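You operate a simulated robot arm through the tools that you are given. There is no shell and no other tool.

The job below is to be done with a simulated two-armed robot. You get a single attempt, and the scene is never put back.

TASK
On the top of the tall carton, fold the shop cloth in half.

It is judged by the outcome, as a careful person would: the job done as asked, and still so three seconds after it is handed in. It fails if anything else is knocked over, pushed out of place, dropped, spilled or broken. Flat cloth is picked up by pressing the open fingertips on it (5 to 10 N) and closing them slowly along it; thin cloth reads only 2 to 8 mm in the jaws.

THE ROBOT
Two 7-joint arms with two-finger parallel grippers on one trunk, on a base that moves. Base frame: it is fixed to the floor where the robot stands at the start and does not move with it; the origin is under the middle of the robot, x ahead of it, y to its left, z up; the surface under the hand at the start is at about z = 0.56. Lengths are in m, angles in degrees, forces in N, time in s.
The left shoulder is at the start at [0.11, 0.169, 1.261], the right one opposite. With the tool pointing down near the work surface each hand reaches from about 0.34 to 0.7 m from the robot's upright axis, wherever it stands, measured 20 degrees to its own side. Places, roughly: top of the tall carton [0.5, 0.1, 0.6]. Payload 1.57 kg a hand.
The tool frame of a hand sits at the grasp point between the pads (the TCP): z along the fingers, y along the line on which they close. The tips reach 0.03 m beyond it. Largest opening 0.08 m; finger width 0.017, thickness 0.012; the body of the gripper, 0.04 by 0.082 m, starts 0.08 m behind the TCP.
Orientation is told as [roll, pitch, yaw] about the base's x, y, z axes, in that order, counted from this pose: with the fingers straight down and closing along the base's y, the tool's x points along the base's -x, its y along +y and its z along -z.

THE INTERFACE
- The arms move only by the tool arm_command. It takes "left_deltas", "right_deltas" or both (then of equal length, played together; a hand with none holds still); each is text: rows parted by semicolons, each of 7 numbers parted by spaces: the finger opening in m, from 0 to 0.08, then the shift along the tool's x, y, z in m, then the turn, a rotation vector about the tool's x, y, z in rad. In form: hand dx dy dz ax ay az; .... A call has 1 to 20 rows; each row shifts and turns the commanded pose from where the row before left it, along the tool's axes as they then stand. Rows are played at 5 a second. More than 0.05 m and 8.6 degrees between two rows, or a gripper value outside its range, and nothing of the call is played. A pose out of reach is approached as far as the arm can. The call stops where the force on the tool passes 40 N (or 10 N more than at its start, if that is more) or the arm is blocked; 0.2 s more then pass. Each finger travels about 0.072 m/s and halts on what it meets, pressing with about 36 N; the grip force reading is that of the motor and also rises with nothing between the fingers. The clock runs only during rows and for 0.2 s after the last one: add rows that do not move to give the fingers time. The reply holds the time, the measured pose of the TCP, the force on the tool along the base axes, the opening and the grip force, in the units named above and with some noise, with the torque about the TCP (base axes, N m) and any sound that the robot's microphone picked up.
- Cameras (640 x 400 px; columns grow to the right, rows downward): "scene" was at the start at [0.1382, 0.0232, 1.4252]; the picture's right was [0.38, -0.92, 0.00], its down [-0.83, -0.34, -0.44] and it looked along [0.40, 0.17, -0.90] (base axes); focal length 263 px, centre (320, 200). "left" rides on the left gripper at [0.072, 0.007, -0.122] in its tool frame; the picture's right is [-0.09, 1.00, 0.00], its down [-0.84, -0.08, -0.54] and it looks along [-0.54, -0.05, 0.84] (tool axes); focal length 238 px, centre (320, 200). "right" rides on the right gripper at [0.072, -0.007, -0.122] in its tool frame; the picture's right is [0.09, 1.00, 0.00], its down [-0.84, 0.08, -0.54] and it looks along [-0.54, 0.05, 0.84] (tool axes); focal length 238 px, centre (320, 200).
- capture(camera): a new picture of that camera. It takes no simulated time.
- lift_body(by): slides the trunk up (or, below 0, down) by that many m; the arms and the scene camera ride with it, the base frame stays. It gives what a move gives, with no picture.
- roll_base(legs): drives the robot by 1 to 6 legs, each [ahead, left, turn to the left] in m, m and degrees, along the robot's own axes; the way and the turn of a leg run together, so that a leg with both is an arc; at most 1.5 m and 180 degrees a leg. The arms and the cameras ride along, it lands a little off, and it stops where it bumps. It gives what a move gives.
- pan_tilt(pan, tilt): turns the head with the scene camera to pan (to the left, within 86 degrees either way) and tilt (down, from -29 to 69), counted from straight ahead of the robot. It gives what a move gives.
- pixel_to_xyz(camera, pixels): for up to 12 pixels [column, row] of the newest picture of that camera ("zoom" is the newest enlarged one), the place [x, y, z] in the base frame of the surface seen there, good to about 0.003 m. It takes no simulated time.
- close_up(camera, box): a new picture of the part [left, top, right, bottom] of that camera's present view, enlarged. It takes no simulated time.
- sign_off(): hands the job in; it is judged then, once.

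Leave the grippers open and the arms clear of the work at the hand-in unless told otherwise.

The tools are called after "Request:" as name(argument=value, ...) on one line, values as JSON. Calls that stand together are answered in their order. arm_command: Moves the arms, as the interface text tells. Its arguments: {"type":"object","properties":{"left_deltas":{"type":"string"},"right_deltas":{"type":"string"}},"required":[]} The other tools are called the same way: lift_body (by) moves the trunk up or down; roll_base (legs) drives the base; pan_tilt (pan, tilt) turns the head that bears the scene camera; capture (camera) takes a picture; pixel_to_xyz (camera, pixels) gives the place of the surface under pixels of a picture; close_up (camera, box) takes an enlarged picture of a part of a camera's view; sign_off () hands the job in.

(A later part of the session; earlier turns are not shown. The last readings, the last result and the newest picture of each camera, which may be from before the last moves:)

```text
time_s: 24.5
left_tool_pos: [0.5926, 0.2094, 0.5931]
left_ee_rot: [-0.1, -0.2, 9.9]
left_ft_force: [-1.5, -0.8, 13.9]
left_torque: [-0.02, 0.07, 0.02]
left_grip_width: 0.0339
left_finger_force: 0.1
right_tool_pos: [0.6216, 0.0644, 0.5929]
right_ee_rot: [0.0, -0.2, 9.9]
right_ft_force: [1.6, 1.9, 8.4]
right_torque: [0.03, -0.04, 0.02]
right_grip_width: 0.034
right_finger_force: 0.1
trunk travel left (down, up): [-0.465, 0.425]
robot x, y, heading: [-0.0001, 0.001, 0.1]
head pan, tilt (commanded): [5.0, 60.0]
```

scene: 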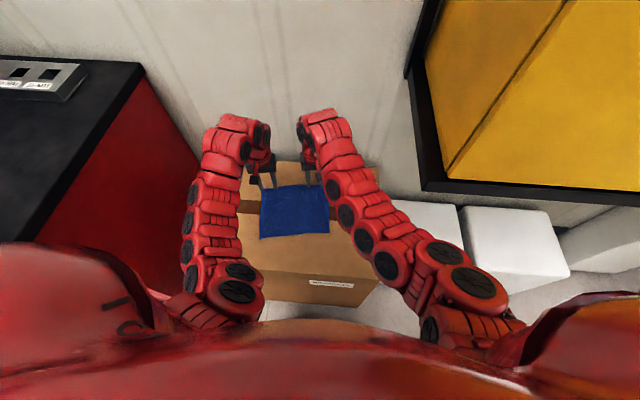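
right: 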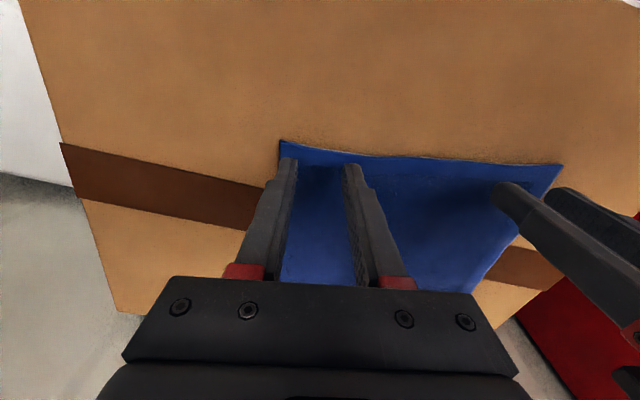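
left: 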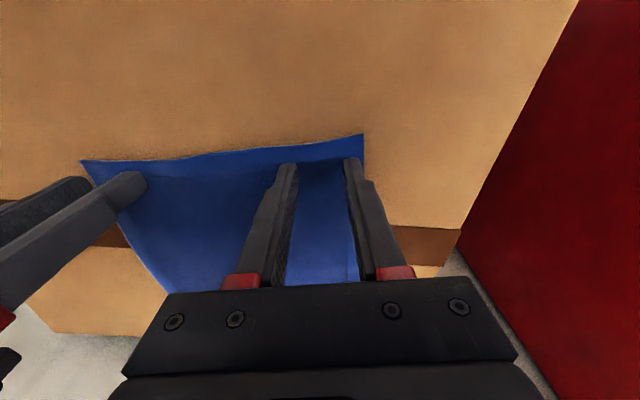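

Left reads 13.9 N, a bit high; I back it off by 1 mm. Right 8.4 N is good. Then I begin closing slowly to 0.016 and check.

Request:
arm_command(left_deltas="0.034 0 0 -0.001 0 0 0;0.034 0 0 0 0 0 0;0.031 0 0 0 0 0 0;0.028 0 0 0 0 0 0;0.025 0 0 0 0 0 0;0.022 0 0 0 0 0 0;0.019 0 0 0 0 0 0;0.016 0 0 0 0 0 0", right_deltas="0.034 0 0 0 0 0 0;0.034 0 0 0 0 0 0;0.031 0 0 0 0 0 0;0.028 0 0 0 0 0 0;0.025 0 0 0 0 0 0;0.022 0 0 0 0 0 0;0.019 0 0 0 0 0 0;0.016 0 0 0 0 0 0")

Request:
close_up(camera="right", box=[220, 100, 440, 238])

Request:
close_up(camera="left", box=[220, 100, 440, 238])

```text
time_s: 26.3
left_tool_pos: [0.5928, 0.2101, 0.5938]
left_ee_rot: [0.2, -0.1, 10.0]
left_ft_force: [-0.2, -2.4, 6.2]
left_torque: [-0.09, -0.02, 0.04]
left_grip_width: 0.0163
left_finger_force: 0.6
right_tool_pos: [0.6216, 0.0624, 0.594]
right_ee_rot: [0.0, -0.2, 9.9]
right_ft_force: [0.0, 1.9, 15.0]
right_torque: [0.02, -0.04, -0.01]
right_grip_width: 0.0168
right_finger_force: 0.6
trunk travel left (down, up): [-0.465, 0.425]
robot x, y, heading: [0.0017, -0.0013, -0.2]
head pan, tilt (commanded): [5.0, 60.0]
```

```text
2.90 times, centred on (330, 169) of right
```

zoom: 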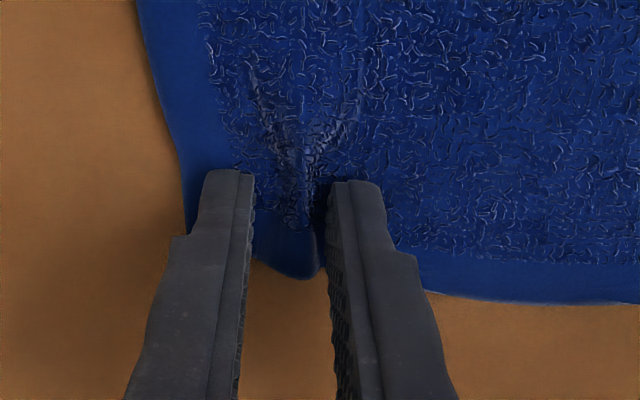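

```text
2.90 times, centred on (330, 169) of left
```

zoom: 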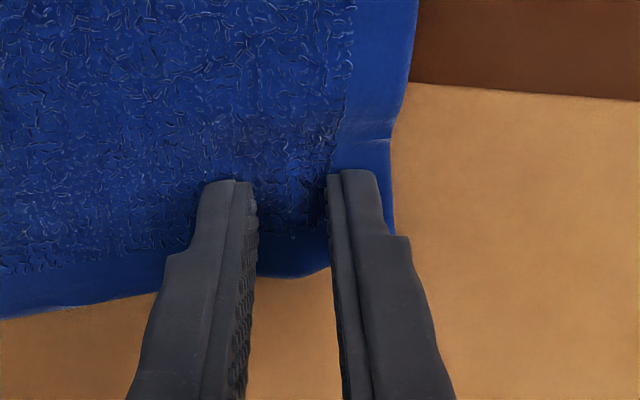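

Ridges of cloth are forming between the fingers of both hands. Right presses 15 N, so I ease it 0.7 mm; then I close both the rest of the way slowly.

Request:
arm_command(left_deltas="0.016 0 0 0 0 0 0;0.0135 0 0 0 0 0 0;0.011 0 0 0 0 0 0;0.0085 0 0 0 0 0 0;0.006 0 0 0 0 0 0;0.0035 0 0 0 0 0 0;0.001 0 0 0 0 0 0;0 0 0 0 0 0 0;0 0 0 0 0 0 0;0 0 0 0 0 0 0", right_deltas="0.016 0 0 -0.0007 0 0 0;0.0135 0 0 0 0 0 0;0.011 0 0 0 0 0 0;0.0085 0 0 0 0 0 0;0.006 0 0 0 0 0 0;0.0035 0 0 0 0 0 0;0.001 0 0 0 0 0 0;0 0 0 0 0 0 0;0 0 0 0 0 0 0;0 0 0 0 0 0 0")

Request:
close_up(camera="right", box=[220, 100, 440, 238])

Request:
close_up(camera="left", box=[220, 100, 440, 238])

```text
time_s: 28.5
left_tool_pos: [0.5932, 0.2086, 0.5941]
left_ee_rot: [-0.1, -0.1, 9.9]
left_ft_force: [4.4, -16.9, 10.5]
left_torque: [-0.53, -0.13, -0.02]
left_grip_width: 0.0039
left_finger_force: 24.8
right_tool_pos: [0.6225, 0.0638, 0.5933]
right_ee_rot: [0.2, -0.2, 10.0]
right_ft_force: [-3.0, 17.0, 5.2]
right_torque: [0.54, 0.12, 0.03]
right_grip_width: 0.0038
right_finger_force: 24.5
trunk travel left (down, up): [-0.465, 0.425]
robot x, y, heading: [0.0014, 0.003, -0.0]
head pan, tilt (commanded): [5.0, 60.0]
```

```text
2.90 times, centred on (330, 169) of right
```

zoom: 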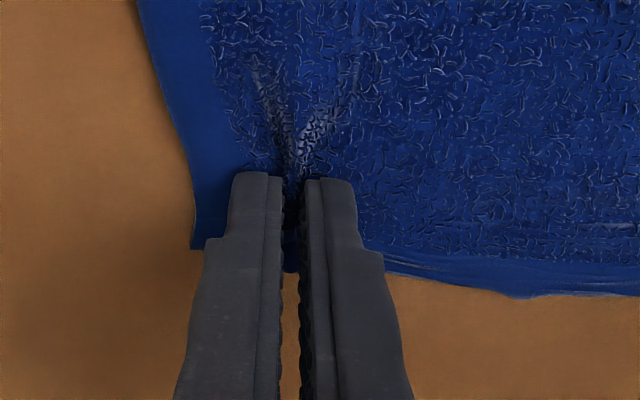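

```text
2.90 times, centred on (330, 169) of left
```

zoom: 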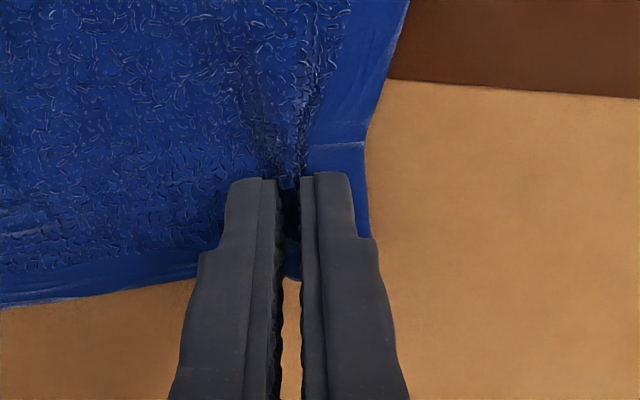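

Both grips hold cloth (3.9 mm and 3.8 mm). The hands read ±17 N sideways, meaning the cloth is tight between them. I lift 2 mm and move the hands toward each other in 2 mm steps to relieve it.

Request:
arm_command(left_deltas="0 0 0 -0.002 0 0 0;0 0 -0.002 0 0 0 0;0 0 -0.002 0 0 0 0;0 0 0 0 0 0 0", right_deltas="0 0 0 -0.002 0 0 0;0 0 0.002 0 0 0 0;0 0 0.002 0 0 0 0;0 0 0 0 0 0 0")

```text
time_s: 29.5
left_tool_pos: [0.594, 0.2055, 0.5932]
left_ee_rot: [0.0, 0.1, 10.0]
left_ft_force: [1.0, -5.4, 1.6]
left_torque: [-0.15, -0.04, -0.04]
left_grip_width: 0.0039
left_finger_force: 24.2
right_tool_pos: [0.6223, 0.0667, 0.5939]
right_ee_rot: [-0.2, -0.1, 9.8]
right_ft_force: [-1.7, 4.6, 1.3]
right_torque: [0.19, 0.07, 0.05]
right_grip_width: 0.0037
right_finger_force: 24.0
trunk travel left (down, up): [-0.465, 0.425]
robot x, y, heading: [-0.0026, 0.0026, -0.1]
head pan, tilt (commanded): [5.0, 60.0]
```

Tension is down to 5 N. I take 1.5 mm more inward on each side and then lift along the first half of the arc, slowly, and look.

Request:
arm_command(left_deltas="0 0 -0.0015 0 0 0 0;0 0.0009 0 -0.0100 0 0 0;0 0.0026 0 -0.0098 0 0 0;0 0.0043 0 -0.0093 0 0 0;0 0.0059 0 -0.0086 0 0 0;0 0.0073 0 -0.0076 0 0 0;0 0 0 0 0 0 0", right_deltas="0 0 0.0015 0 0 0 0;0 0.0009 0 -0.0100 0 0 0;0 0.0027 0 -0.0098 0 0 0;0 0.0044 0 -0.0093 0 0 0;0 0.0060 0 -0.0086 0 0 0;0 0.0075 0 -0.0076 0 0 0;0 0 0 0 0 0 0")

Request:
close_up(camera="scene", box=[220, 130, 400, 280])

Request:
capture(camera="right")

Request:
capture(camera="left")

```text
time_s: 31.1
left_tool_pos: [0.5721, 0.2001, 0.6378]
left_ee_rot: [0.0, 0.0, 9.9]
left_ft_force: [0.3, -0.6, 0.2]
left_torque: [-0.01, 0.02, 0.02]
left_grip_width: 0.0034
left_finger_force: 24.5
right_tool_pos: [0.5986, 0.0631, 0.6406]
right_ee_rot: [0.1, 0.0, 10.0]
right_ft_force: [0.4, 1.1, 1.0]
right_torque: [0.0, 0.03, -0.03]
right_grip_width: 0.0039
right_finger_force: 24.4
trunk travel left (down, up): [-0.465, 0.425]
robot x, y, heading: [-0.0005, 0.0018, -0.3]
head pan, tilt (commanded): [5.0, 60.0]
```

```text
2.67 times, centred on (310, 205) of scene
```

zoom: 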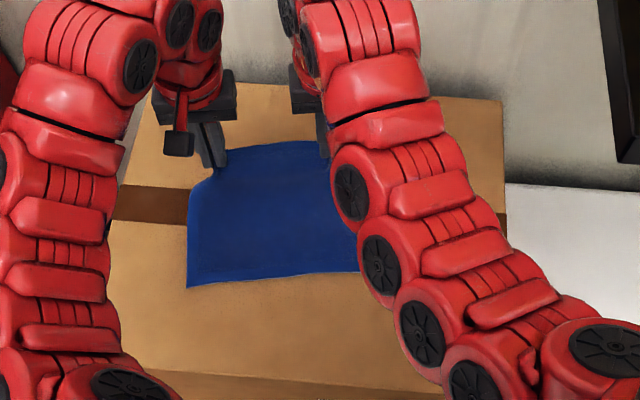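

```text
taken
```

right: 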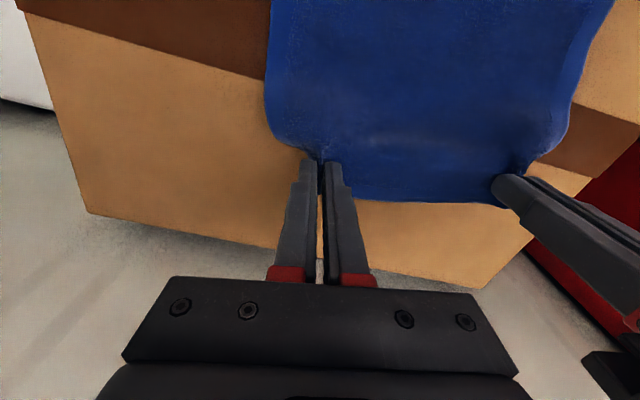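

```text
taken
```

left: 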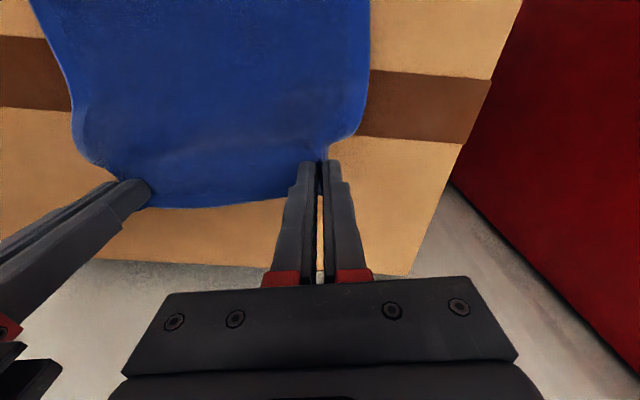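

Both corners came up nicely and the near half stays flat. I continue over the top of the arc.

Request:
arm_command(left_deltas="0 0.0086 0 -0.0065 0 0 0;0 0.0096 0 -0.0053 0 0 0;0 0.0104 0 -0.0038 0 0 0;0 0.0110 0 -0.0023 0 0 0;0 0.0113 0 -0.0008 0 0 0;0 0.0113 0 0.0008 0 0 0;0 0.0110 0 0.0023 0 0 0;0 0 0 0 0 0 0", right_deltas="0 0.0088 0 -0.0065 0 0 0;0 0.0098 0 -0.0053 0 0 0;0 0.0107 0 -0.0038 0 0 0;0 0.0112 0 -0.0023 0 0 0;0 0.0115 0 -0.0008 0 0 0;0 0.0115 0 0.0008 0 0 0;0 0.0112 0 0.0023 0 0 0;0 0 0 0 0 0 0")

Request:
close_up(camera="scene", box=[220, 130, 400, 280])

Request:
capture(camera="right")

Request:
capture(camera="left")

```text
time_s: 32.9
left_tool_pos: [0.5118, 0.1899, 0.6507]
left_ee_rot: [0.0, 0.0, 9.9]
left_ft_force: [0.1, -0.6, -0.3]
left_torque: [-0.04, -0.03, 0.01]
left_grip_width: 0.0036
left_finger_force: 24.2
left hand out of reach, approached as far as the arm can: row 4
right_tool_pos: [0.5274, 0.0508, 0.6557]
right_ee_rot: [0.1, -0.1, 10.0]
right_ft_force: [-0.2, 0.6, -0.1]
right_torque: [0.05, 0.03, -0.01]
right_grip_width: 0.0036
right_finger_force: 24.5
trunk travel left (down, up): [-0.465, 0.425]
robot x, y, heading: [0.0002, 0.0058, 0.1]
head pan, tilt (commanded): [5.0, 60.0]
```

```text
2.67 times, centred on (310, 205) of scene
```

zoom: 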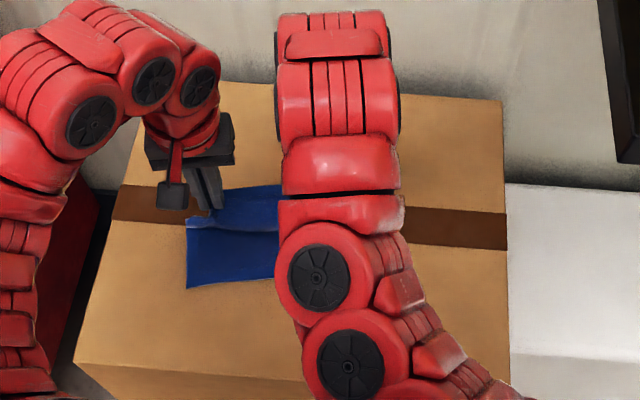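

```text
taken
```

right: 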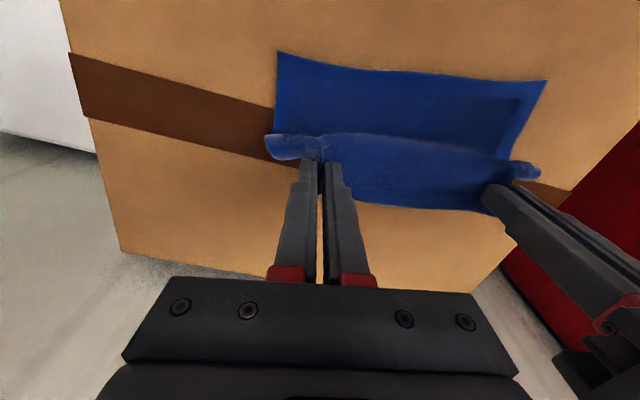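

```text
taken
```

left: 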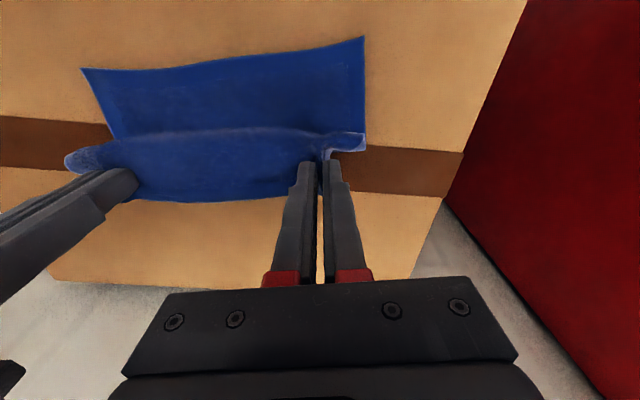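

The fold is going over well. The left hand lagged briefly (one reach warning) and is now about 9 mm behind the right; I work from the measured poses and continue the descent in two parts, correcting the left.

Request:
arm_command(left_deltas="0 0.0105 0 0.002 0 0 0;0 0.0100 0 0.0035 0 0 0;0 0.0095 0 0.005 0 0 0;0 0.0085 0 0.006 0 0 0;0 0 0 0 0 0 0", right_deltas="0 0.0095 0 0.003 0 0 0;0 0.0093 0 0.004 0 0 0;0 0.0087 0 0.0055 0 0 0;0 0.0078 0 0.0065 0 0 0;0 0 0 0 0 0 0")

Request:
capture(camera="right")

Request:
capture(camera="left")

```text
time_s: 34.1
left_tool_pos: [0.4736, 0.1837, 0.6344]
left_ee_rot: [0.0, -0.1, 10.0]
left_ft_force: [-0.1, -0.6, -0.2]
left_torque: [0.01, -0.02, -0.01]
left_grip_width: 0.0037
left_finger_force: 24.5
right_tool_pos: [0.492, 0.0466, 0.6363]
right_ee_rot: [0.0, -0.1, 10.1]
right_ft_force: [-0.2, 0.5, -0.3]
right_torque: [0.03, -0.02, 0.04]
right_grip_width: 0.0036
right_finger_force: 25.0
trunk travel left (down, up): [-0.465, 0.425]
robot x, y, heading: [-0.0017, -0.0011, -0.2]
head pan, tilt (commanded): [5.0, 60.0]
```

```text
taken
```

right: 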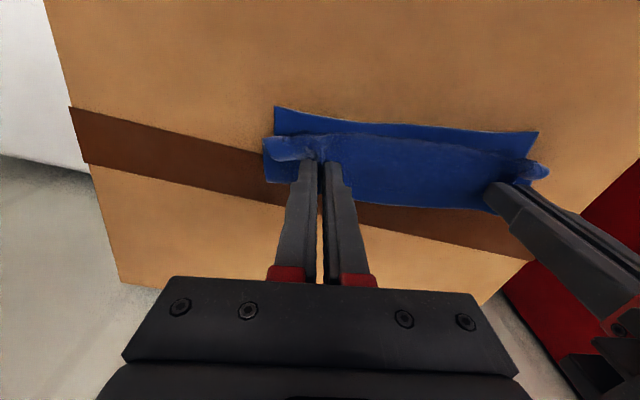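

```text
taken
```

left: 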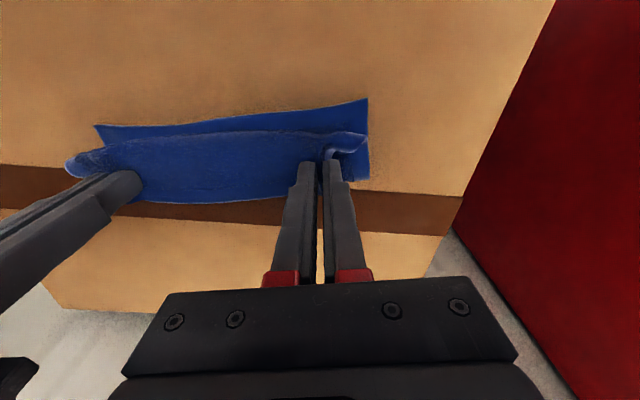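

Close to landing: left still has 0.0195 m to go, right 0.0172 m. I complete the arc down to z≈0.603, just above contact.

Request:
arm_command(left_deltas="0 0.0075 0 0.007 0 0 0;0 0.0060 0 0.008 0 0 0;0 0.0040 0 0.009 0 0 0;0 0.0020 0 0.007 0 0 0;0 0 0 0 0 0 0", right_deltas="0 0.0066 0 0.0075 0 0 0;0 0.0053 0 0.0085 0 0 0;0 0.0035 0 0.009 0 0 0;0 0.0018 0 0.008 0 0 0;0 0 0 0 0 0 0")

Request:
capture(camera="right")

Request:
capture(camera="left")

Request:
close_up(camera="scene", box=[220, 130, 400, 280])

```text
time_s: 35.3
left_tool_pos: [0.4561, 0.181, 0.6028]
left_ee_rot: [0.1, 0.0, 9.9]
left_ft_force: [1.0, -3.0, 1.6]
left_torque: [-0.05, -0.03, 0.02]
left_grip_width: 0.0034
left_finger_force: 24.7
right_tool_pos: [0.4745, 0.0424, 0.6047]
right_ee_rot: [0.0, -0.3, 10.0]
right_ft_force: [-0.3, 1.3, 3.6]
right_torque: [0.05, -0.03, 0.0]
right_grip_width: 0.0035
right_finger_force: 24.2
trunk travel left (down, up): [-0.465, 0.425]
robot x, y, heading: [0.001, -0.0026, -0.1]
head pan, tilt (commanded): [5.0, 60.0]
```

```text
taken
```

right: 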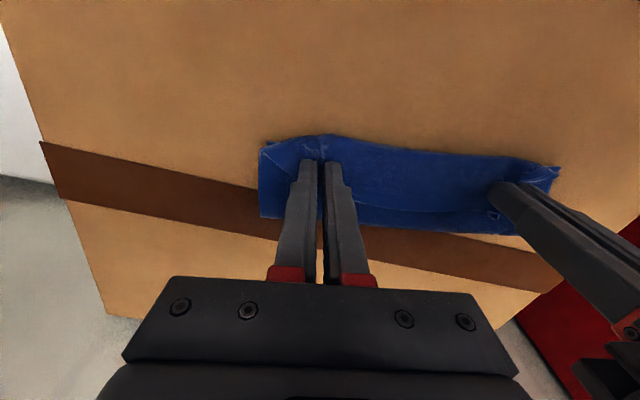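

```text
taken
```

left: 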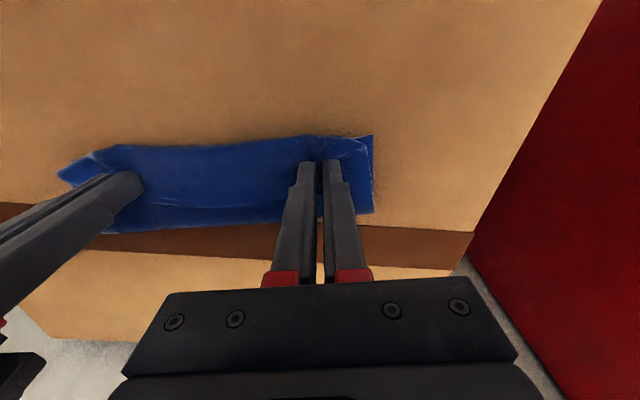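

```text
2.67 times, centred on (310, 205) of scene
```

zoom: 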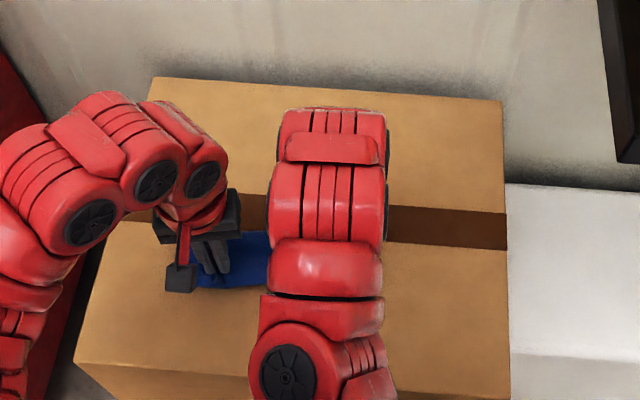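

The top edge seems to have landed near the bottom edge; forces 2-4 N show light contact. I look closely at the alignment before releasing.

Request:
close_up(camera="right", box=[230, 100, 590, 260])

Request:
close_up(camera="left", box=[40, 100, 400, 260])

```text
1.78 times, centred on (410, 180) of right
```

zoom: 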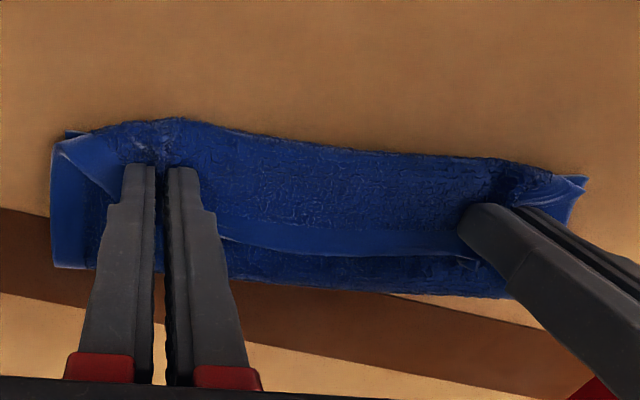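

```text
1.78 times, centred on (220, 180) of left
```

zoom: 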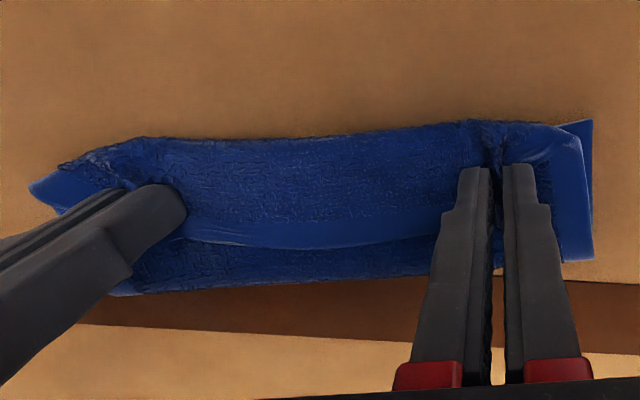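

I see a detail: the hem strip beyond the pinch is on the far side of the fingers (the lighter band near zoom rows 240-260), so the very edge is doubled back by about 12 mm. I measure the fold line, bulge and hem before deciding how to let it unroll.

Request:
pixel_to_xyz(camera="right", pixels=[[427, 230], [260, 215], [515, 233], [331, 138], [427, 157], [427, 208], [427, 180], [269, 144], [558, 169], [470, 215], [380, 143], [263, 180]])

Request:
pixel_to_xyz(camera="left", pixels=[[200, 222], [370, 211], [120, 232], [200, 147], [200, 185], [200, 205], [371, 140], [62, 172], [300, 140], [240, 143], [125, 148], [372, 180]])

```text
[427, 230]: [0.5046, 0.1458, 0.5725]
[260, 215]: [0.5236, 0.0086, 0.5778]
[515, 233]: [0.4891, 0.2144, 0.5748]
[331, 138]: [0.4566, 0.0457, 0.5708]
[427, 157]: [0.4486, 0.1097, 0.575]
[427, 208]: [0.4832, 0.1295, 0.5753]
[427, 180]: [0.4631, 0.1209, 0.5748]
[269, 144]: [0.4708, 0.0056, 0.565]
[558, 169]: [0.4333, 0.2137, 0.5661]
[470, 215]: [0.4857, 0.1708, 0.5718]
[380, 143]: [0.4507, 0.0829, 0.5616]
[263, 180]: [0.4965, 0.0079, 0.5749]
```

```text
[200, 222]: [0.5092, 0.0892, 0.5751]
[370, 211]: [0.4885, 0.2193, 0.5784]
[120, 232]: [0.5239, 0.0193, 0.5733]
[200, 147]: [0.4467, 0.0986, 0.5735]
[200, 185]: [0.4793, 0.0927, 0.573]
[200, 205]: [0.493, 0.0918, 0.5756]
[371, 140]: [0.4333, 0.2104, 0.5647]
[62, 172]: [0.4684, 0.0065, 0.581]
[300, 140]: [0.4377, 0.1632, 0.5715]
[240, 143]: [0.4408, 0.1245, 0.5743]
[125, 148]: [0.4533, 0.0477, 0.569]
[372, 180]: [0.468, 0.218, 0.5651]
```

The measurements show the fold line slipped to u≈0.519 along the fold direction instead of the middle at 0.55, with the edge doubled back on itself (I kept the arc too slack). The bottom near edge hasn't moved. I'll not release; instead I raise both hands back up to draw the sheet out so it unrolls to the middle line.

Request:
arm_command(left_deltas="0 -0.002 0 -0.012 0 0 0;0 -0.005 0 -0.011 0 0 0;0 -0.008 0 -0.010 0 0 0;0 -0.009 0 -0.010 0 0 0;0 -0.0097 0 -0.009 0 0 0;0 0 0 0 0 0 0", right_deltas="0 -0.003 0 -0.012 0 0 0;0 -0.006 0 -0.010 0 0 0;0 -0.009 0 -0.010 0 0 0;0 -0.0107 0 -0.010 0 0 0;0 -0.011 0 -0.0085 0 0 0;0 0 0 0 0 0 0")

Request:
capture(camera="right")

Request:
capture(camera="left")

```text
time_s: 36.7
left_tool_pos: [0.4879, 0.1851, 0.6544]
left_ee_rot: [-0.3, -0.2, 10.0]
left_ft_force: [0.6, -0.3, 0.5]
left_torque: [-0.01, 0.01, -0.01]
left_grip_width: 0.0037
left_finger_force: 24.5
right_tool_pos: [0.5146, 0.0491, 0.6531]
right_ee_rot: [0.1, 0.0, 10.0]
right_ft_force: [-0.2, 0.3, 0.5]
right_torque: [0.02, 0.0, 0.0]
right_grip_width: 0.0039
right_finger_force: 24.3
trunk travel left (down, up): [-0.465, 0.425]
robot x, y, heading: [0.0012, -0.0045, 0.1]
head pan, tilt (commanded): [5.0, 60.0]
```

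```text
taken
```

right: 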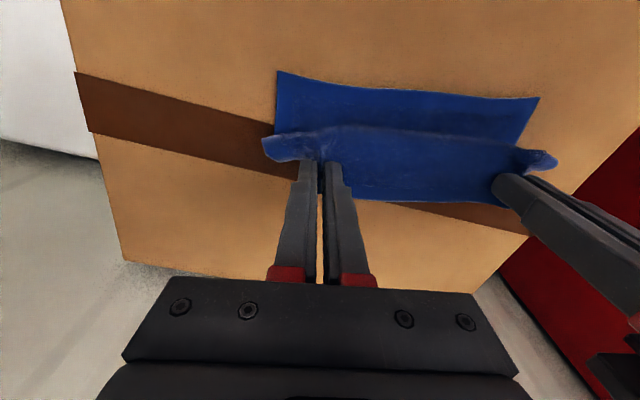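

```text
taken
```

left: 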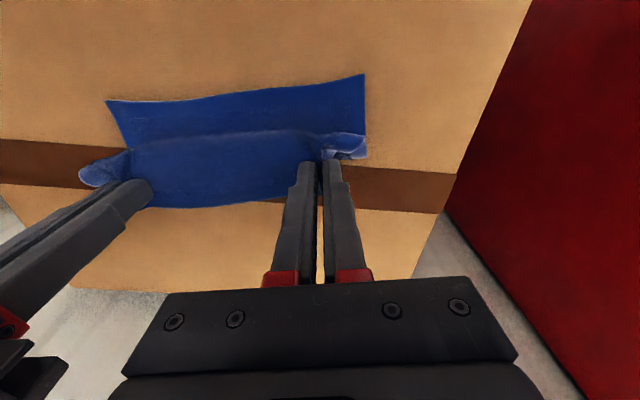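

I measure the sheet shape now: the lower blue edge in the right picture (row ~200), the bulge (row ~130) and the near edge.

Request:
pixel_to_xyz(camera="right", pixels=[[425, 198], [380, 196], [470, 201], [425, 165], [425, 140], [425, 120], [425, 92], [330, 135], [280, 76], [535, 100], [295, 150], [545, 158]])

Request:
pixel_to_xyz(camera="left", pixels=[[220, 203], [260, 198], [180, 204], [220, 170], [220, 150], [220, 138], [220, 120], [220, 95], [350, 145], [95, 172], [360, 80], [112, 103]])

Request:
close_up(camera="right", box=[230, 50, 590, 230])

```text
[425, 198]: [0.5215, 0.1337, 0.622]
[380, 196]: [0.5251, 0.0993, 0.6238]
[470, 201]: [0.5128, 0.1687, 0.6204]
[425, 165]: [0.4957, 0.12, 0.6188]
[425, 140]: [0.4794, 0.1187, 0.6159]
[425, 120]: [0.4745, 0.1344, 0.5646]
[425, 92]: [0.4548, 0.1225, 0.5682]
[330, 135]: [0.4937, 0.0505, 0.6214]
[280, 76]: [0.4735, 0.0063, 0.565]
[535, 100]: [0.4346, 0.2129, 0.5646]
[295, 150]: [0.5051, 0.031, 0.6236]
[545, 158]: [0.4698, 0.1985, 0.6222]
```

```text
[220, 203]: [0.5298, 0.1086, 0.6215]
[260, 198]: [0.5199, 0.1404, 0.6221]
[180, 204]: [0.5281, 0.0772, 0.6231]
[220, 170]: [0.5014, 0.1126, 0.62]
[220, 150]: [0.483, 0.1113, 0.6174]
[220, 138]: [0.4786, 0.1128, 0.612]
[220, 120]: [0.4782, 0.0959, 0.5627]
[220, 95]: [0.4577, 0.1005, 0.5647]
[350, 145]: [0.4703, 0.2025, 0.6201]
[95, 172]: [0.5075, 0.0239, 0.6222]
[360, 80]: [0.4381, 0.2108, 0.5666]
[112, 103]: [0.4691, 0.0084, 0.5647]
```

```text
1.78 times, centred on (410, 140) of right
```

zoom: 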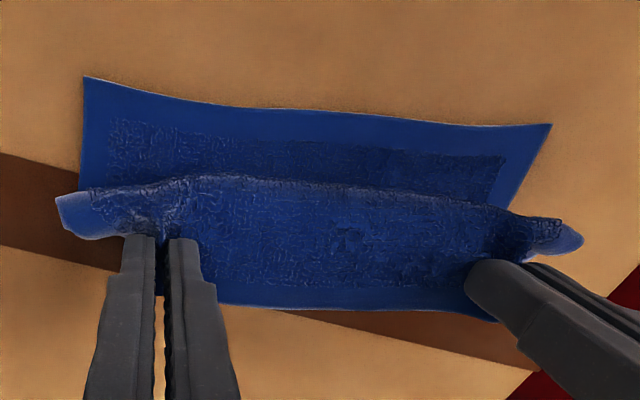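

Now I understand: the pinch keeps the cloth plane square to the fingers, so with vertical fingers the edge stays pointing away from me and the sheet makes an S. Tilting the hands (fingers pointing forward-down) will turn the edge over. I test a small tilt of about 14 degrees with both hands while holding the cloth here.

Request:
arm_command(left_deltas="0 0 0 0 0 -0.08 0;0 0 0 0 0 -0.08 0;0 0 0 0 0 -0.08 0;0 0 0 0 0 0 0", right_deltas="0 0 0 0 0 -0.08 0;0 0 0 0 0 -0.08 0;0 0 0 0 0 -0.08 0;0 0 0 0 0 0 0")

Request:
capture(camera="scene")

Request:
capture(camera="right")

```text
time_s: 37.7
left_tool_pos: [0.4895, 0.1849, 0.6555]
left_ee_rot: [0.0, -13.8, 10.0]
left_ft_force: [0.5, -0.1, 0.8]
left_torque: [0.03, 0.01, 0.0]
left_grip_width: 0.0036
left_finger_force: 24.4
right_tool_pos: [0.5144, 0.0491, 0.6525]
right_ee_rot: [0.0, -13.7, 10.1]
right_ft_force: [-0.1, 0.2, -0.6]
right_torque: [0.01, 0.0, 0.01]
right_grip_width: 0.0036
right_finger_force: 24.5
trunk travel left (down, up): [-0.465, 0.425]
robot x, y, heading: [0.0013, 0.0005, -0.1]
head pan, tilt (commanded): [5.0, 60.0]
```

```text
taken
```

scene: 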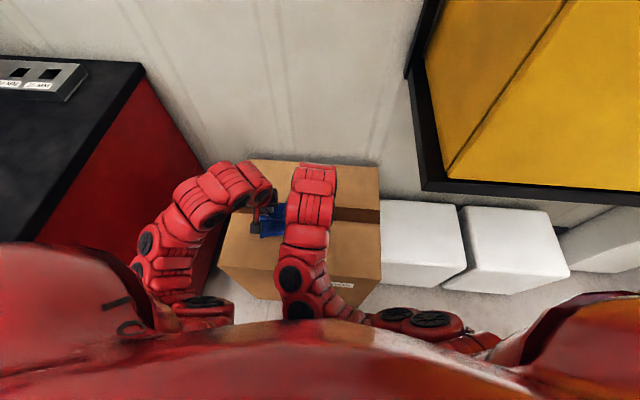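

```text
taken
```

right: 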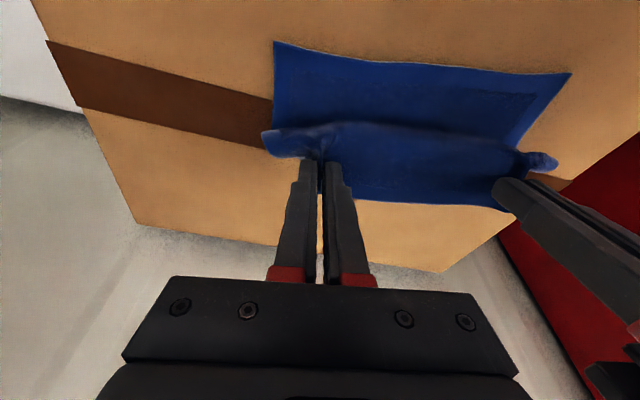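

The tilt works on both arms. I go on tilting in steps.

Request:
arm_command(left_deltas="0 0 0 0 0 -0.09 0;0 0 0 0 0 -0.09 0;0 0 0 0 0 -0.09 0;0 0 0 0 0 0 0", right_deltas="0 0 0 0 0 -0.09 0;0 0 0 0 0 -0.09 0;0 0 0 0 0 -0.09 0;0 0 0 0 0 0 0")

Request:
capture(camera="scene")

Request:
capture(right="right", camera="right")

Request:
capture(camera="left")

```text
time_s: 38.7
left_tool_pos: [0.4891, 0.1855, 0.6557]
left_ee_rot: [0.0, -16.3, 10.1]
left_ft_force: [0.4, -1.0, 0.2]
left_torque: [-0.05, -0.01, 0.01]
left_grip_width: 0.0036
left_finger_force: 23.9
left hand out of reach, approached as far as the arm can: row 2, 3
right_tool_pos: [0.5141, 0.0496, 0.653]
right_ee_rot: [0.0, -29.4, 10.0]
right_ft_force: [-1.4, 0.6, 0.6]
right_torque: [0.02, 0.03, 0.01]
right_grip_width: 0.0036
right_finger_force: 24.4
trunk travel left (down, up): [-0.465, 0.425]
robot x, y, heading: [0.0015, 0.0018, 0.1]
head pan, tilt (commanded): [5.0, 60.0]
```

```text
taken
```

scene: 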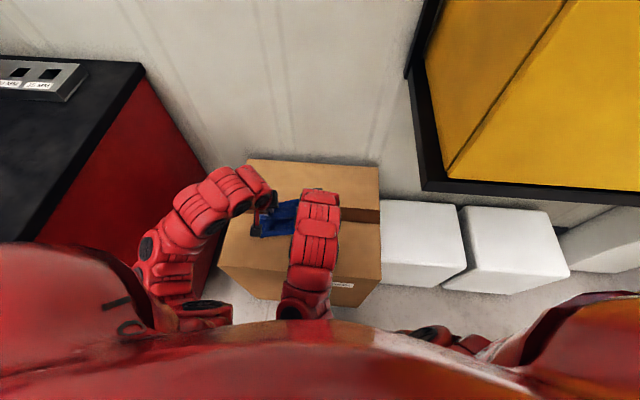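

```text
taken
```

right: 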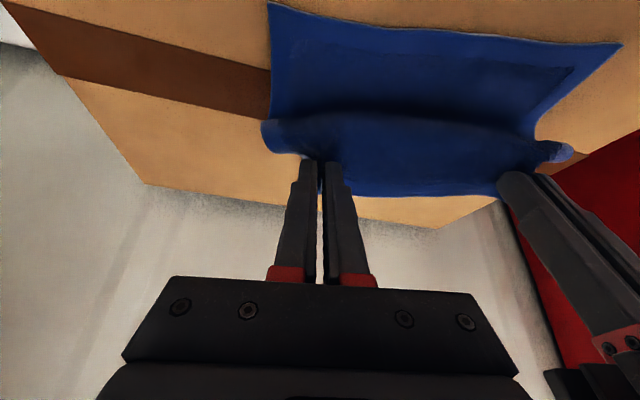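

```text
taken
```

left: 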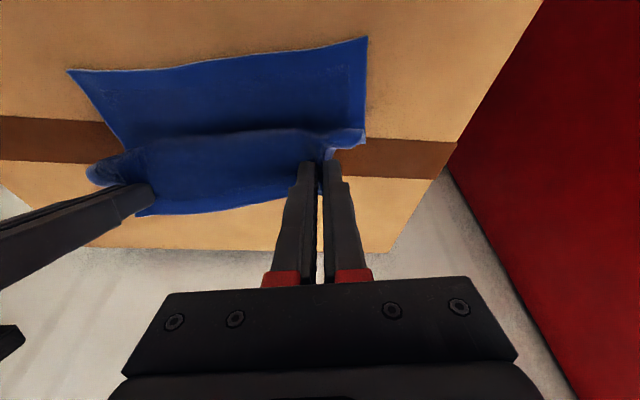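

The left arm cannot tilt past about 16 degrees here, so this grip cannot turn the edge over. I'll undo: straighten the hands, carry the edge back to where it was, and re-grip with the fingers closing across the edge (hands yawed 90 degrees), so that the cloth hangs straight down from the fingers and can be laid over properly.

Request:
arm_command(left_deltas="0 0 0 0 0 0.071 0;0 0 0 0 0 0.071 0;0 0 0 0 0 0.071 0;0 0 0 0 0 0.071 0;0 -0.0075 0 0 0 0 0;0 -0.012 0 0 0 0 0;0 -0.0125 0 0 0 0 0;0 -0.0125 0 0.002 0 0 0;0 0 0 0 0 0 0", right_deltas="0 0 0 0 0 0.128 0;0 0 0 0 0 0.128 0;0 0 0 0 0 0.128 0;0 0 0 0 0 0.128 0;0 -0.0077 0 0 0 0 0;0 -0.0123 0 0 0 0 0;0 -0.0128 0 0 0 0 0;0 -0.0128 0 0.002 0 0 0;0 0 0 0 0 0 0")

Request:
capture(camera="right")

```text
time_s: 40.7
left_tool_pos: [0.5319, 0.1927, 0.6519]
left_ee_rot: [0.0, -0.3, 9.9]
left_ft_force: [0.7, -0.3, 0.0]
left_torque: [-0.02, 0.02, -0.01]
left_grip_width: 0.0038
left_finger_force: 24.6
right_tool_pos: [0.5583, 0.0575, 0.6531]
right_ee_rot: [-0.1, 0.1, 10.0]
right_ft_force: [0.7, 1.8, -0.1]
right_torque: [0.01, 0.0, -0.03]
right_grip_width: 0.0036
right_finger_force: 24.2
trunk travel left (down, up): [-0.465, 0.425]
robot x, y, heading: [0.0017, -0.0012, -0.2]
head pan, tilt (commanded): [5.0, 60.0]
```

```text
taken
```

right: 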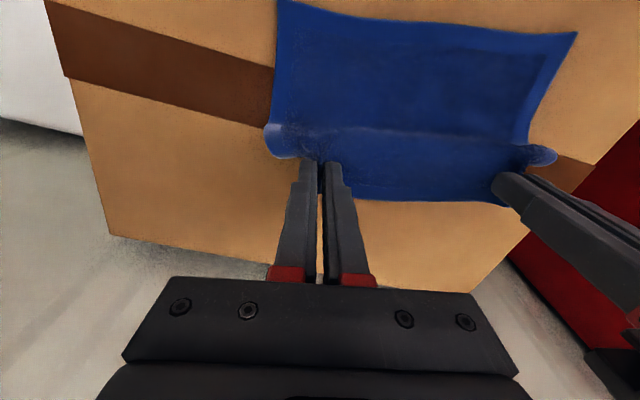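

The sheet follows well. I continue the way back down to the original place of the far edge.

Request:
arm_command(left_deltas="0 -0.0125 0 0.004 0 0 0;0 -0.012 0 0.006 0 0 0;0 -0.0115 0 0.008 0 0 0;0 -0.0105 0 0.011 0 0 0;0 -0.0095 0 0.013 0 0 0;0 -0.0074 0 0.0125 0 0 0;0 0 0 0 0 0 0", right_deltas="0 -0.0128 0 0.004 0 0 0;0 -0.0122 0 0.006 0 0 0;0 -0.0117 0 0.0085 0 0 0;0 -0.0107 0 0.011 0 0 0;0 -0.0097 0 0.013 0 0 0;0 -0.0076 0 0.0125 0 0 0;0 0 0 0 0 0 0")

Request:
capture(camera="right")

Request:
capture(camera="left")

```text
time_s: 42.3
left_tool_pos: [0.5939, 0.2034, 0.5987]
left_ee_rot: [0.0, 0.0, 10.0]
left_ft_force: [0.3, -1.1, 0.8]
left_torque: [-0.03, -0.02, 0.01]
left_grip_width: 0.0035
left_finger_force: 24.5
right_tool_pos: [0.6226, 0.0696, 0.5972]
right_ee_rot: [-0.1, -0.1, 10.1]
right_ft_force: [0.0, 0.8, 0.9]
right_torque: [0.04, 0.03, 0.0]
right_grip_width: 0.0035
right_finger_force: 24.3
trunk travel left (down, up): [-0.465, 0.425]
robot x, y, heading: [-0.0002, -0.0038, 0.2]
head pan, tilt (commanded): [5.0, 60.0]
```

```text
taken
```

right: 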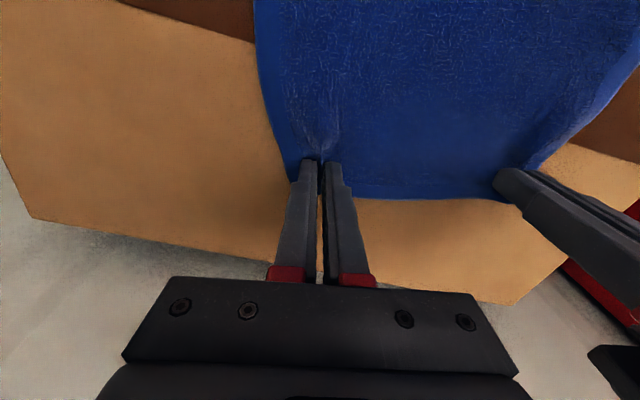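

```text
taken
```

left: 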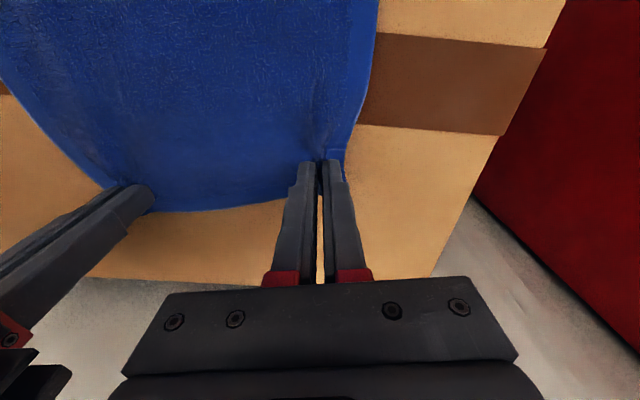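

The cloth is back flat with its edge a few mm up. I lower onto the carton, spread the hands back by 4 mm each, then open slowly so the ridges flatten out.

Request:
arm_command(left_deltas="0 0 0.002 0.002 0 0 0;0 0 0.002 0.0015 0 0 0;0.004 0 0 0 0 0 0;0.008 0 0 0 0 0 0;0.012 0 0 0 0 0 0;0.016 0 0 0 0 0 0;0.02 0 0 0 0 0 0;0.024 0 0 0 0 0 0;0.028 0 0 0 0 0 0;0.034 0 0 0 0 0 0;0.034 0 0 0 0 0 0", right_deltas="0 0 -0.002 0.002 0 0 0;0 0 -0.002 0.0005 0 0 0;0.004 0 0 0 0 0 0;0.008 0 0 0 0 0 0;0.012 0 0 0 0 0 0;0.016 0 0 0 0 0 0;0.02 0 0 0 0 0 0;0.024 0 0 0 0 0 0;0.028 0 0 0 0 0 0;0.034 0 0 0 0 0 0;0.034 0 0 0 0 0 0")

Request:
capture(camera="right")

Request:
capture(camera="left")

```text
time_s: 44.7
left_tool_pos: [0.5932, 0.2071, 0.5946]
left_ee_rot: [-0.1, 0.1, 10.0]
left_ft_force: [-1.5, 0.3, 1.4]
left_torque: [0.01, 0.02, 0.03]
left_grip_width: 0.0327
left_finger_force: 0.1
right_tool_pos: [0.6239, 0.0648, 0.5952]
right_ee_rot: [0.1, -0.1, 10.0]
right_ft_force: [0.0, 0.4, 1.2]
right_torque: [-0.01, -0.02, 0.02]
right_grip_width: 0.0332
right_finger_force: 0.1
trunk travel left (down, up): [-0.465, 0.425]
robot x, y, heading: [0.0016, 0.0013, 0.0]
head pan, tilt (commanded): [5.0, 60.0]
```

```text
taken
```

right: 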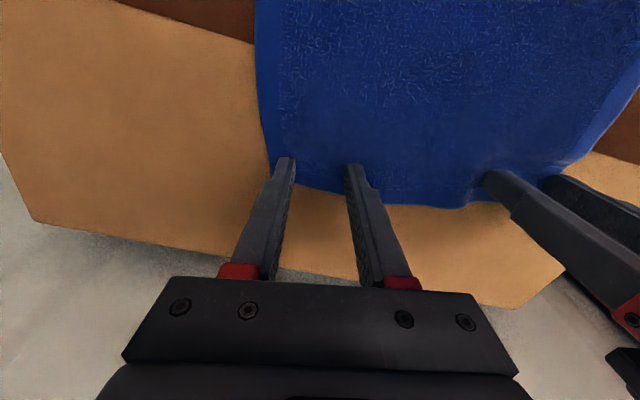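

```text
taken
```

left: 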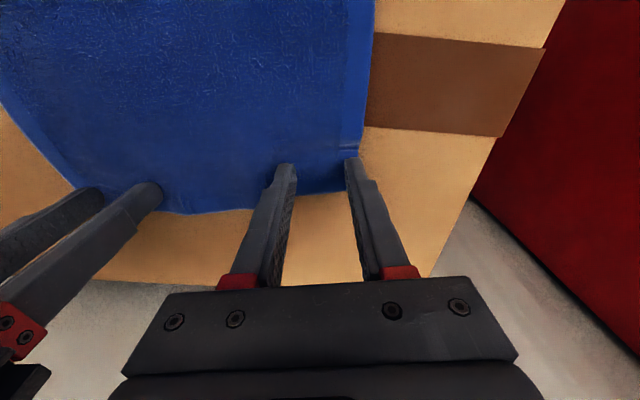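

The cloth recovered flat and smooth. I lift straight off, draw the hands back to mid-cloth at height, and start yawing: left by -90 degrees, right by +90 degrees (cameras outward).

Request:
arm_command(left_deltas="0.034 0 0 -0.02 0 0 0;0.034 0 0 -0.02 0 0 0;0.034 0 0 -0.02 0 0 0;0.034 0.015 0.01 -0.02 0 0 0;0.034 0.015 0.01 0 0 0 0;0.034 0.015 0.01 0 0 0 0", right_deltas="0.034 0 0 -0.02 0 0 0;0.034 0 0 -0.02 0 0 0;0.034 0 0 -0.02 0 0 0;0.034 0.015 -0.01 -0.02 0 0 0;0.034 0.015 -0.01 0 0 0 0;0.034 0.015 -0.01 0 0 0 0")

Request:
arm_command(left_deltas="0.034 0 0 0 0 0 0.1;0.034 0 0 0 0 0 0.1;0.034 0 0 0 0 0 0.1;0.034 0 0 0 0 0 0.1", right_deltas="0.034 0 0 0 0 0 -0.1;0.034 0 0 0 0 0 -0.1;0.034 0 0 0 0 0 -0.1;0.034 0 0 0 0 0 -0.1")

Request:
capture(camera="scene")

```text
time_s: 46.1
left_tool_pos: [0.5486, 0.2298, 0.656]
left_ee_rot: [-0.2, -0.3, 9.9]
left_ft_force: [0.2, -0.1, 0.3]
left_torque: [0.0, 0.01, 0.02]
left_grip_width: 0.0339
left_finger_force: 0.1
left hand out of reach, approached as far as the arm can: row 4, 5
right_tool_pos: [0.5836, 0.0273, 0.6742]
right_ee_rot: [-0.1, 0.1, 10.2]
right_ft_force: [-0.1, -0.6, 0.0]
right_torque: [0.06, 0.02, -0.02]
right_grip_width: 0.0337
right_finger_force: 0.1
trunk travel left (down, up): [-0.465, 0.425]
robot x, y, heading: [0.0016, 0.0004, -0.0]
head pan, tilt (commanded): [5.0, 60.0]
```

```text
time_s: 47.1
left_tool_pos: [0.5501, 0.2298, 0.6545]
left_ee_rot: [0.1, -0.3, -13.0]
left_ft_force: [0.0, 0.6, 1.3]
left_torque: [0.03, 0.01, -0.01]
left_grip_width: 0.0341
left_finger_force: 0.0
right_tool_pos: [0.5846, 0.028, 0.6739]
right_ee_rot: [0.0, 0.1, 32.9]
right_ft_force: [-0.8, -0.4, -0.2]
right_torque: [0.0, 0.0, 0.07]
right_grip_width: 0.0341
right_finger_force: 0.1
trunk travel left (down, up): [-0.465, 0.425]
robot x, y, heading: [-0.002, -0.0017, -0.0]
head pan, tilt (commanded): [5.0, 60.0]
```

```text
taken
```

scene: 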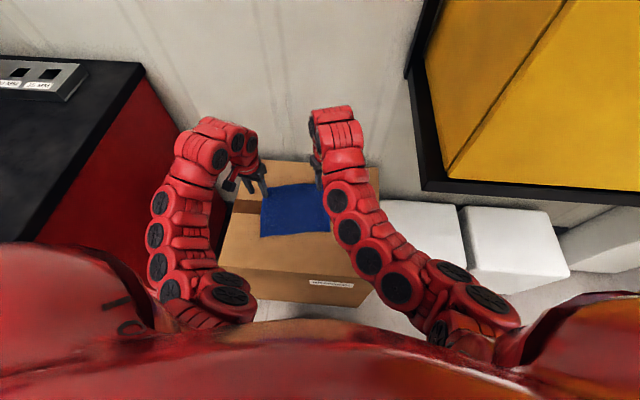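

Yaw is working. I continue in steps while watching the arms.

Request:
arm_command(left_deltas="0.034 0 0 0 0 0 0.12;0.034 0 0 0 0 0 0.12;0.034 0 0 0 0 0 0.12;0.034 0 0 0 0 0 0.12;0.034 0 0 0 0 0 0.12", right_deltas="0.034 0 0 0 0 0 -0.12;0.034 0 0 0 0 0 -0.12;0.034 0 0 0 0 0 -0.12;0.034 0 0 0 0 0 -0.12;0.034 0 0 0 0 0 -0.12")

Request:
capture(camera="scene")

```text
time_s: 48.3
left_tool_pos: [0.5495, 0.2292, 0.6546]
left_ee_rot: [0.0, -0.3, -47.4]
left_ft_force: [-0.2, 0.3, 0.3]
left_torque: [-0.01, -0.01, 0.01]
left_grip_width: 0.0341
left_finger_force: 0.0
right_tool_pos: [0.5838, 0.0261, 0.6736]
right_ee_rot: [0.0, 0.1, 67.4]
right_ft_force: [0.2, -0.5, 0.2]
right_torque: [0.02, 0.01, 0.0]
right_grip_width: 0.034
right_finger_force: 0.0
trunk travel left (down, up): [-0.465, 0.425]
robot x, y, heading: [-0.0011, -0.0017, -0.1]
head pan, tilt (commanded): [5.0, 60.0]
```

```text
taken
```

scene: 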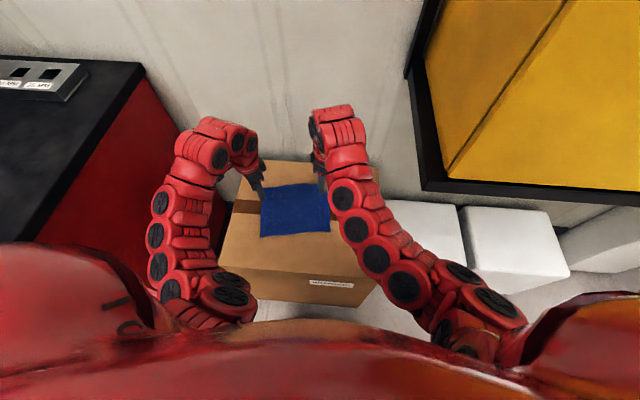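

Still fine. I finish the yaw: left to -80, right to +100 degrees.

Request:
arm_command(left_deltas="0.034 0 0 0 0 0 0.1138;0.034 0 0 0 0 0 0.1138;0.034 0 0 0 0 0 0.1138;0.034 0 0 0 0 0 0.1138;0.034 0 0 0 0 0 0.1138", right_deltas="0.034 0 0 0 0 0 -0.1138;0.034 0 0 0 0 0 -0.1138;0.034 0 0 0 0 0 -0.1138;0.034 0 0 0 0 0 -0.1138;0.034 0 0 0 0 0 -0.1138")

Request:
capture(camera="scene")

Request:
capture(camera="right")

Request:
capture(camera="left")

```text
time_s: 49.5
left_tool_pos: [0.5504, 0.2316, 0.6548]
left_ee_rot: [0.3, -0.2, -80.1]
left_ft_force: [0.8, 0.4, 0.5]
left_torque: [0.0, 0.03, -0.01]
left_grip_width: 0.0342
left_finger_force: 0.1
right_tool_pos: [0.584, 0.027, 0.6753]
right_ee_rot: [0.1, 0.0, 100.0]
right_ft_force: [0.1, -0.4, 0.7]
right_torque: [0.01, 0.03, -0.02]
right_grip_width: 0.0337
right_finger_force: 0.0
trunk travel left (down, up): [-0.465, 0.425]
robot x, y, heading: [0.0011, 0.0012, 0.0]
head pan, tilt (commanded): [5.0, 60.0]
```

```text
taken
```

scene: 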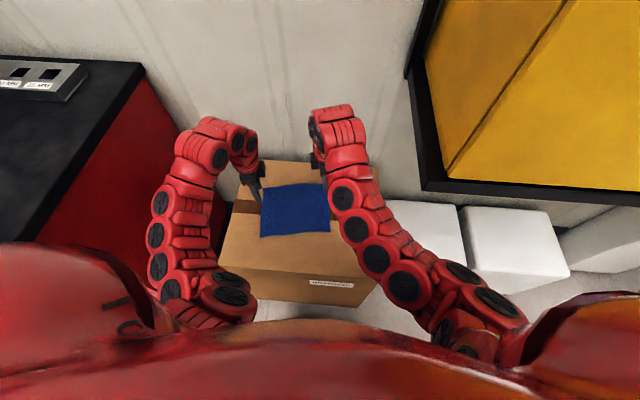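

```text
taken
```

right: 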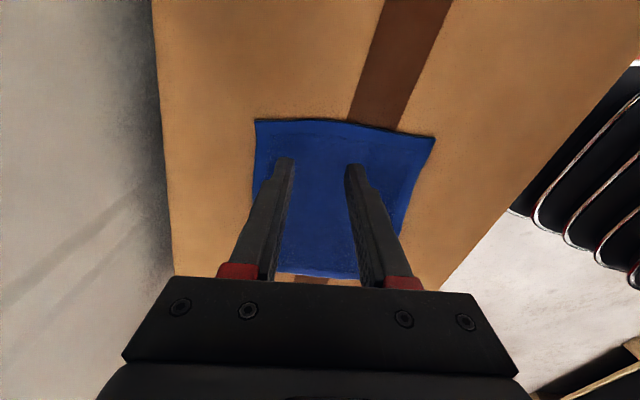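

```text
taken
```

left: 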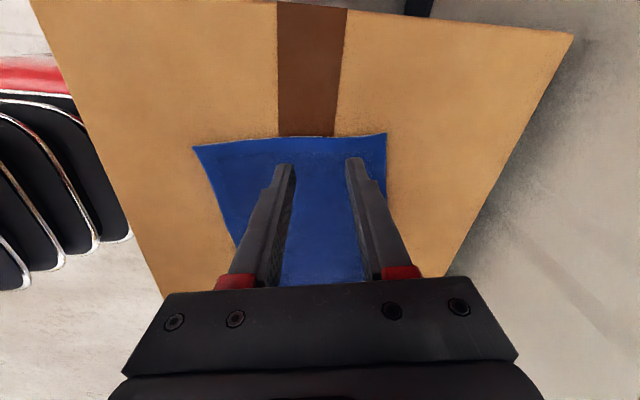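

Both hands are yawed and there was no reach trouble. Now I remeasure the cloth, which is in clear view (scene columns 258-332, rows 183-238).

Request:
close_up(camera="scene", box=[240, 165, 350, 245])

```text
5.00 times, centred on (295, 205) of scene
```

zoom: 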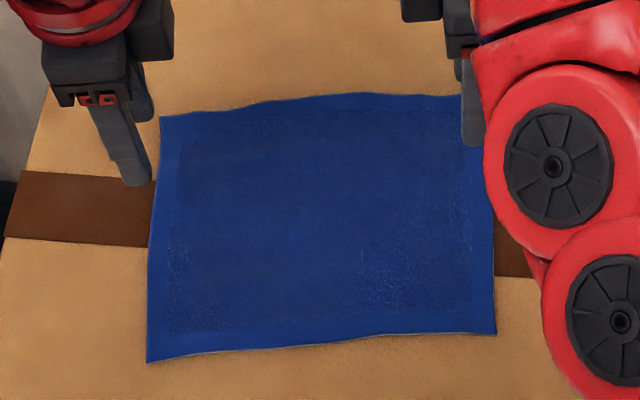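

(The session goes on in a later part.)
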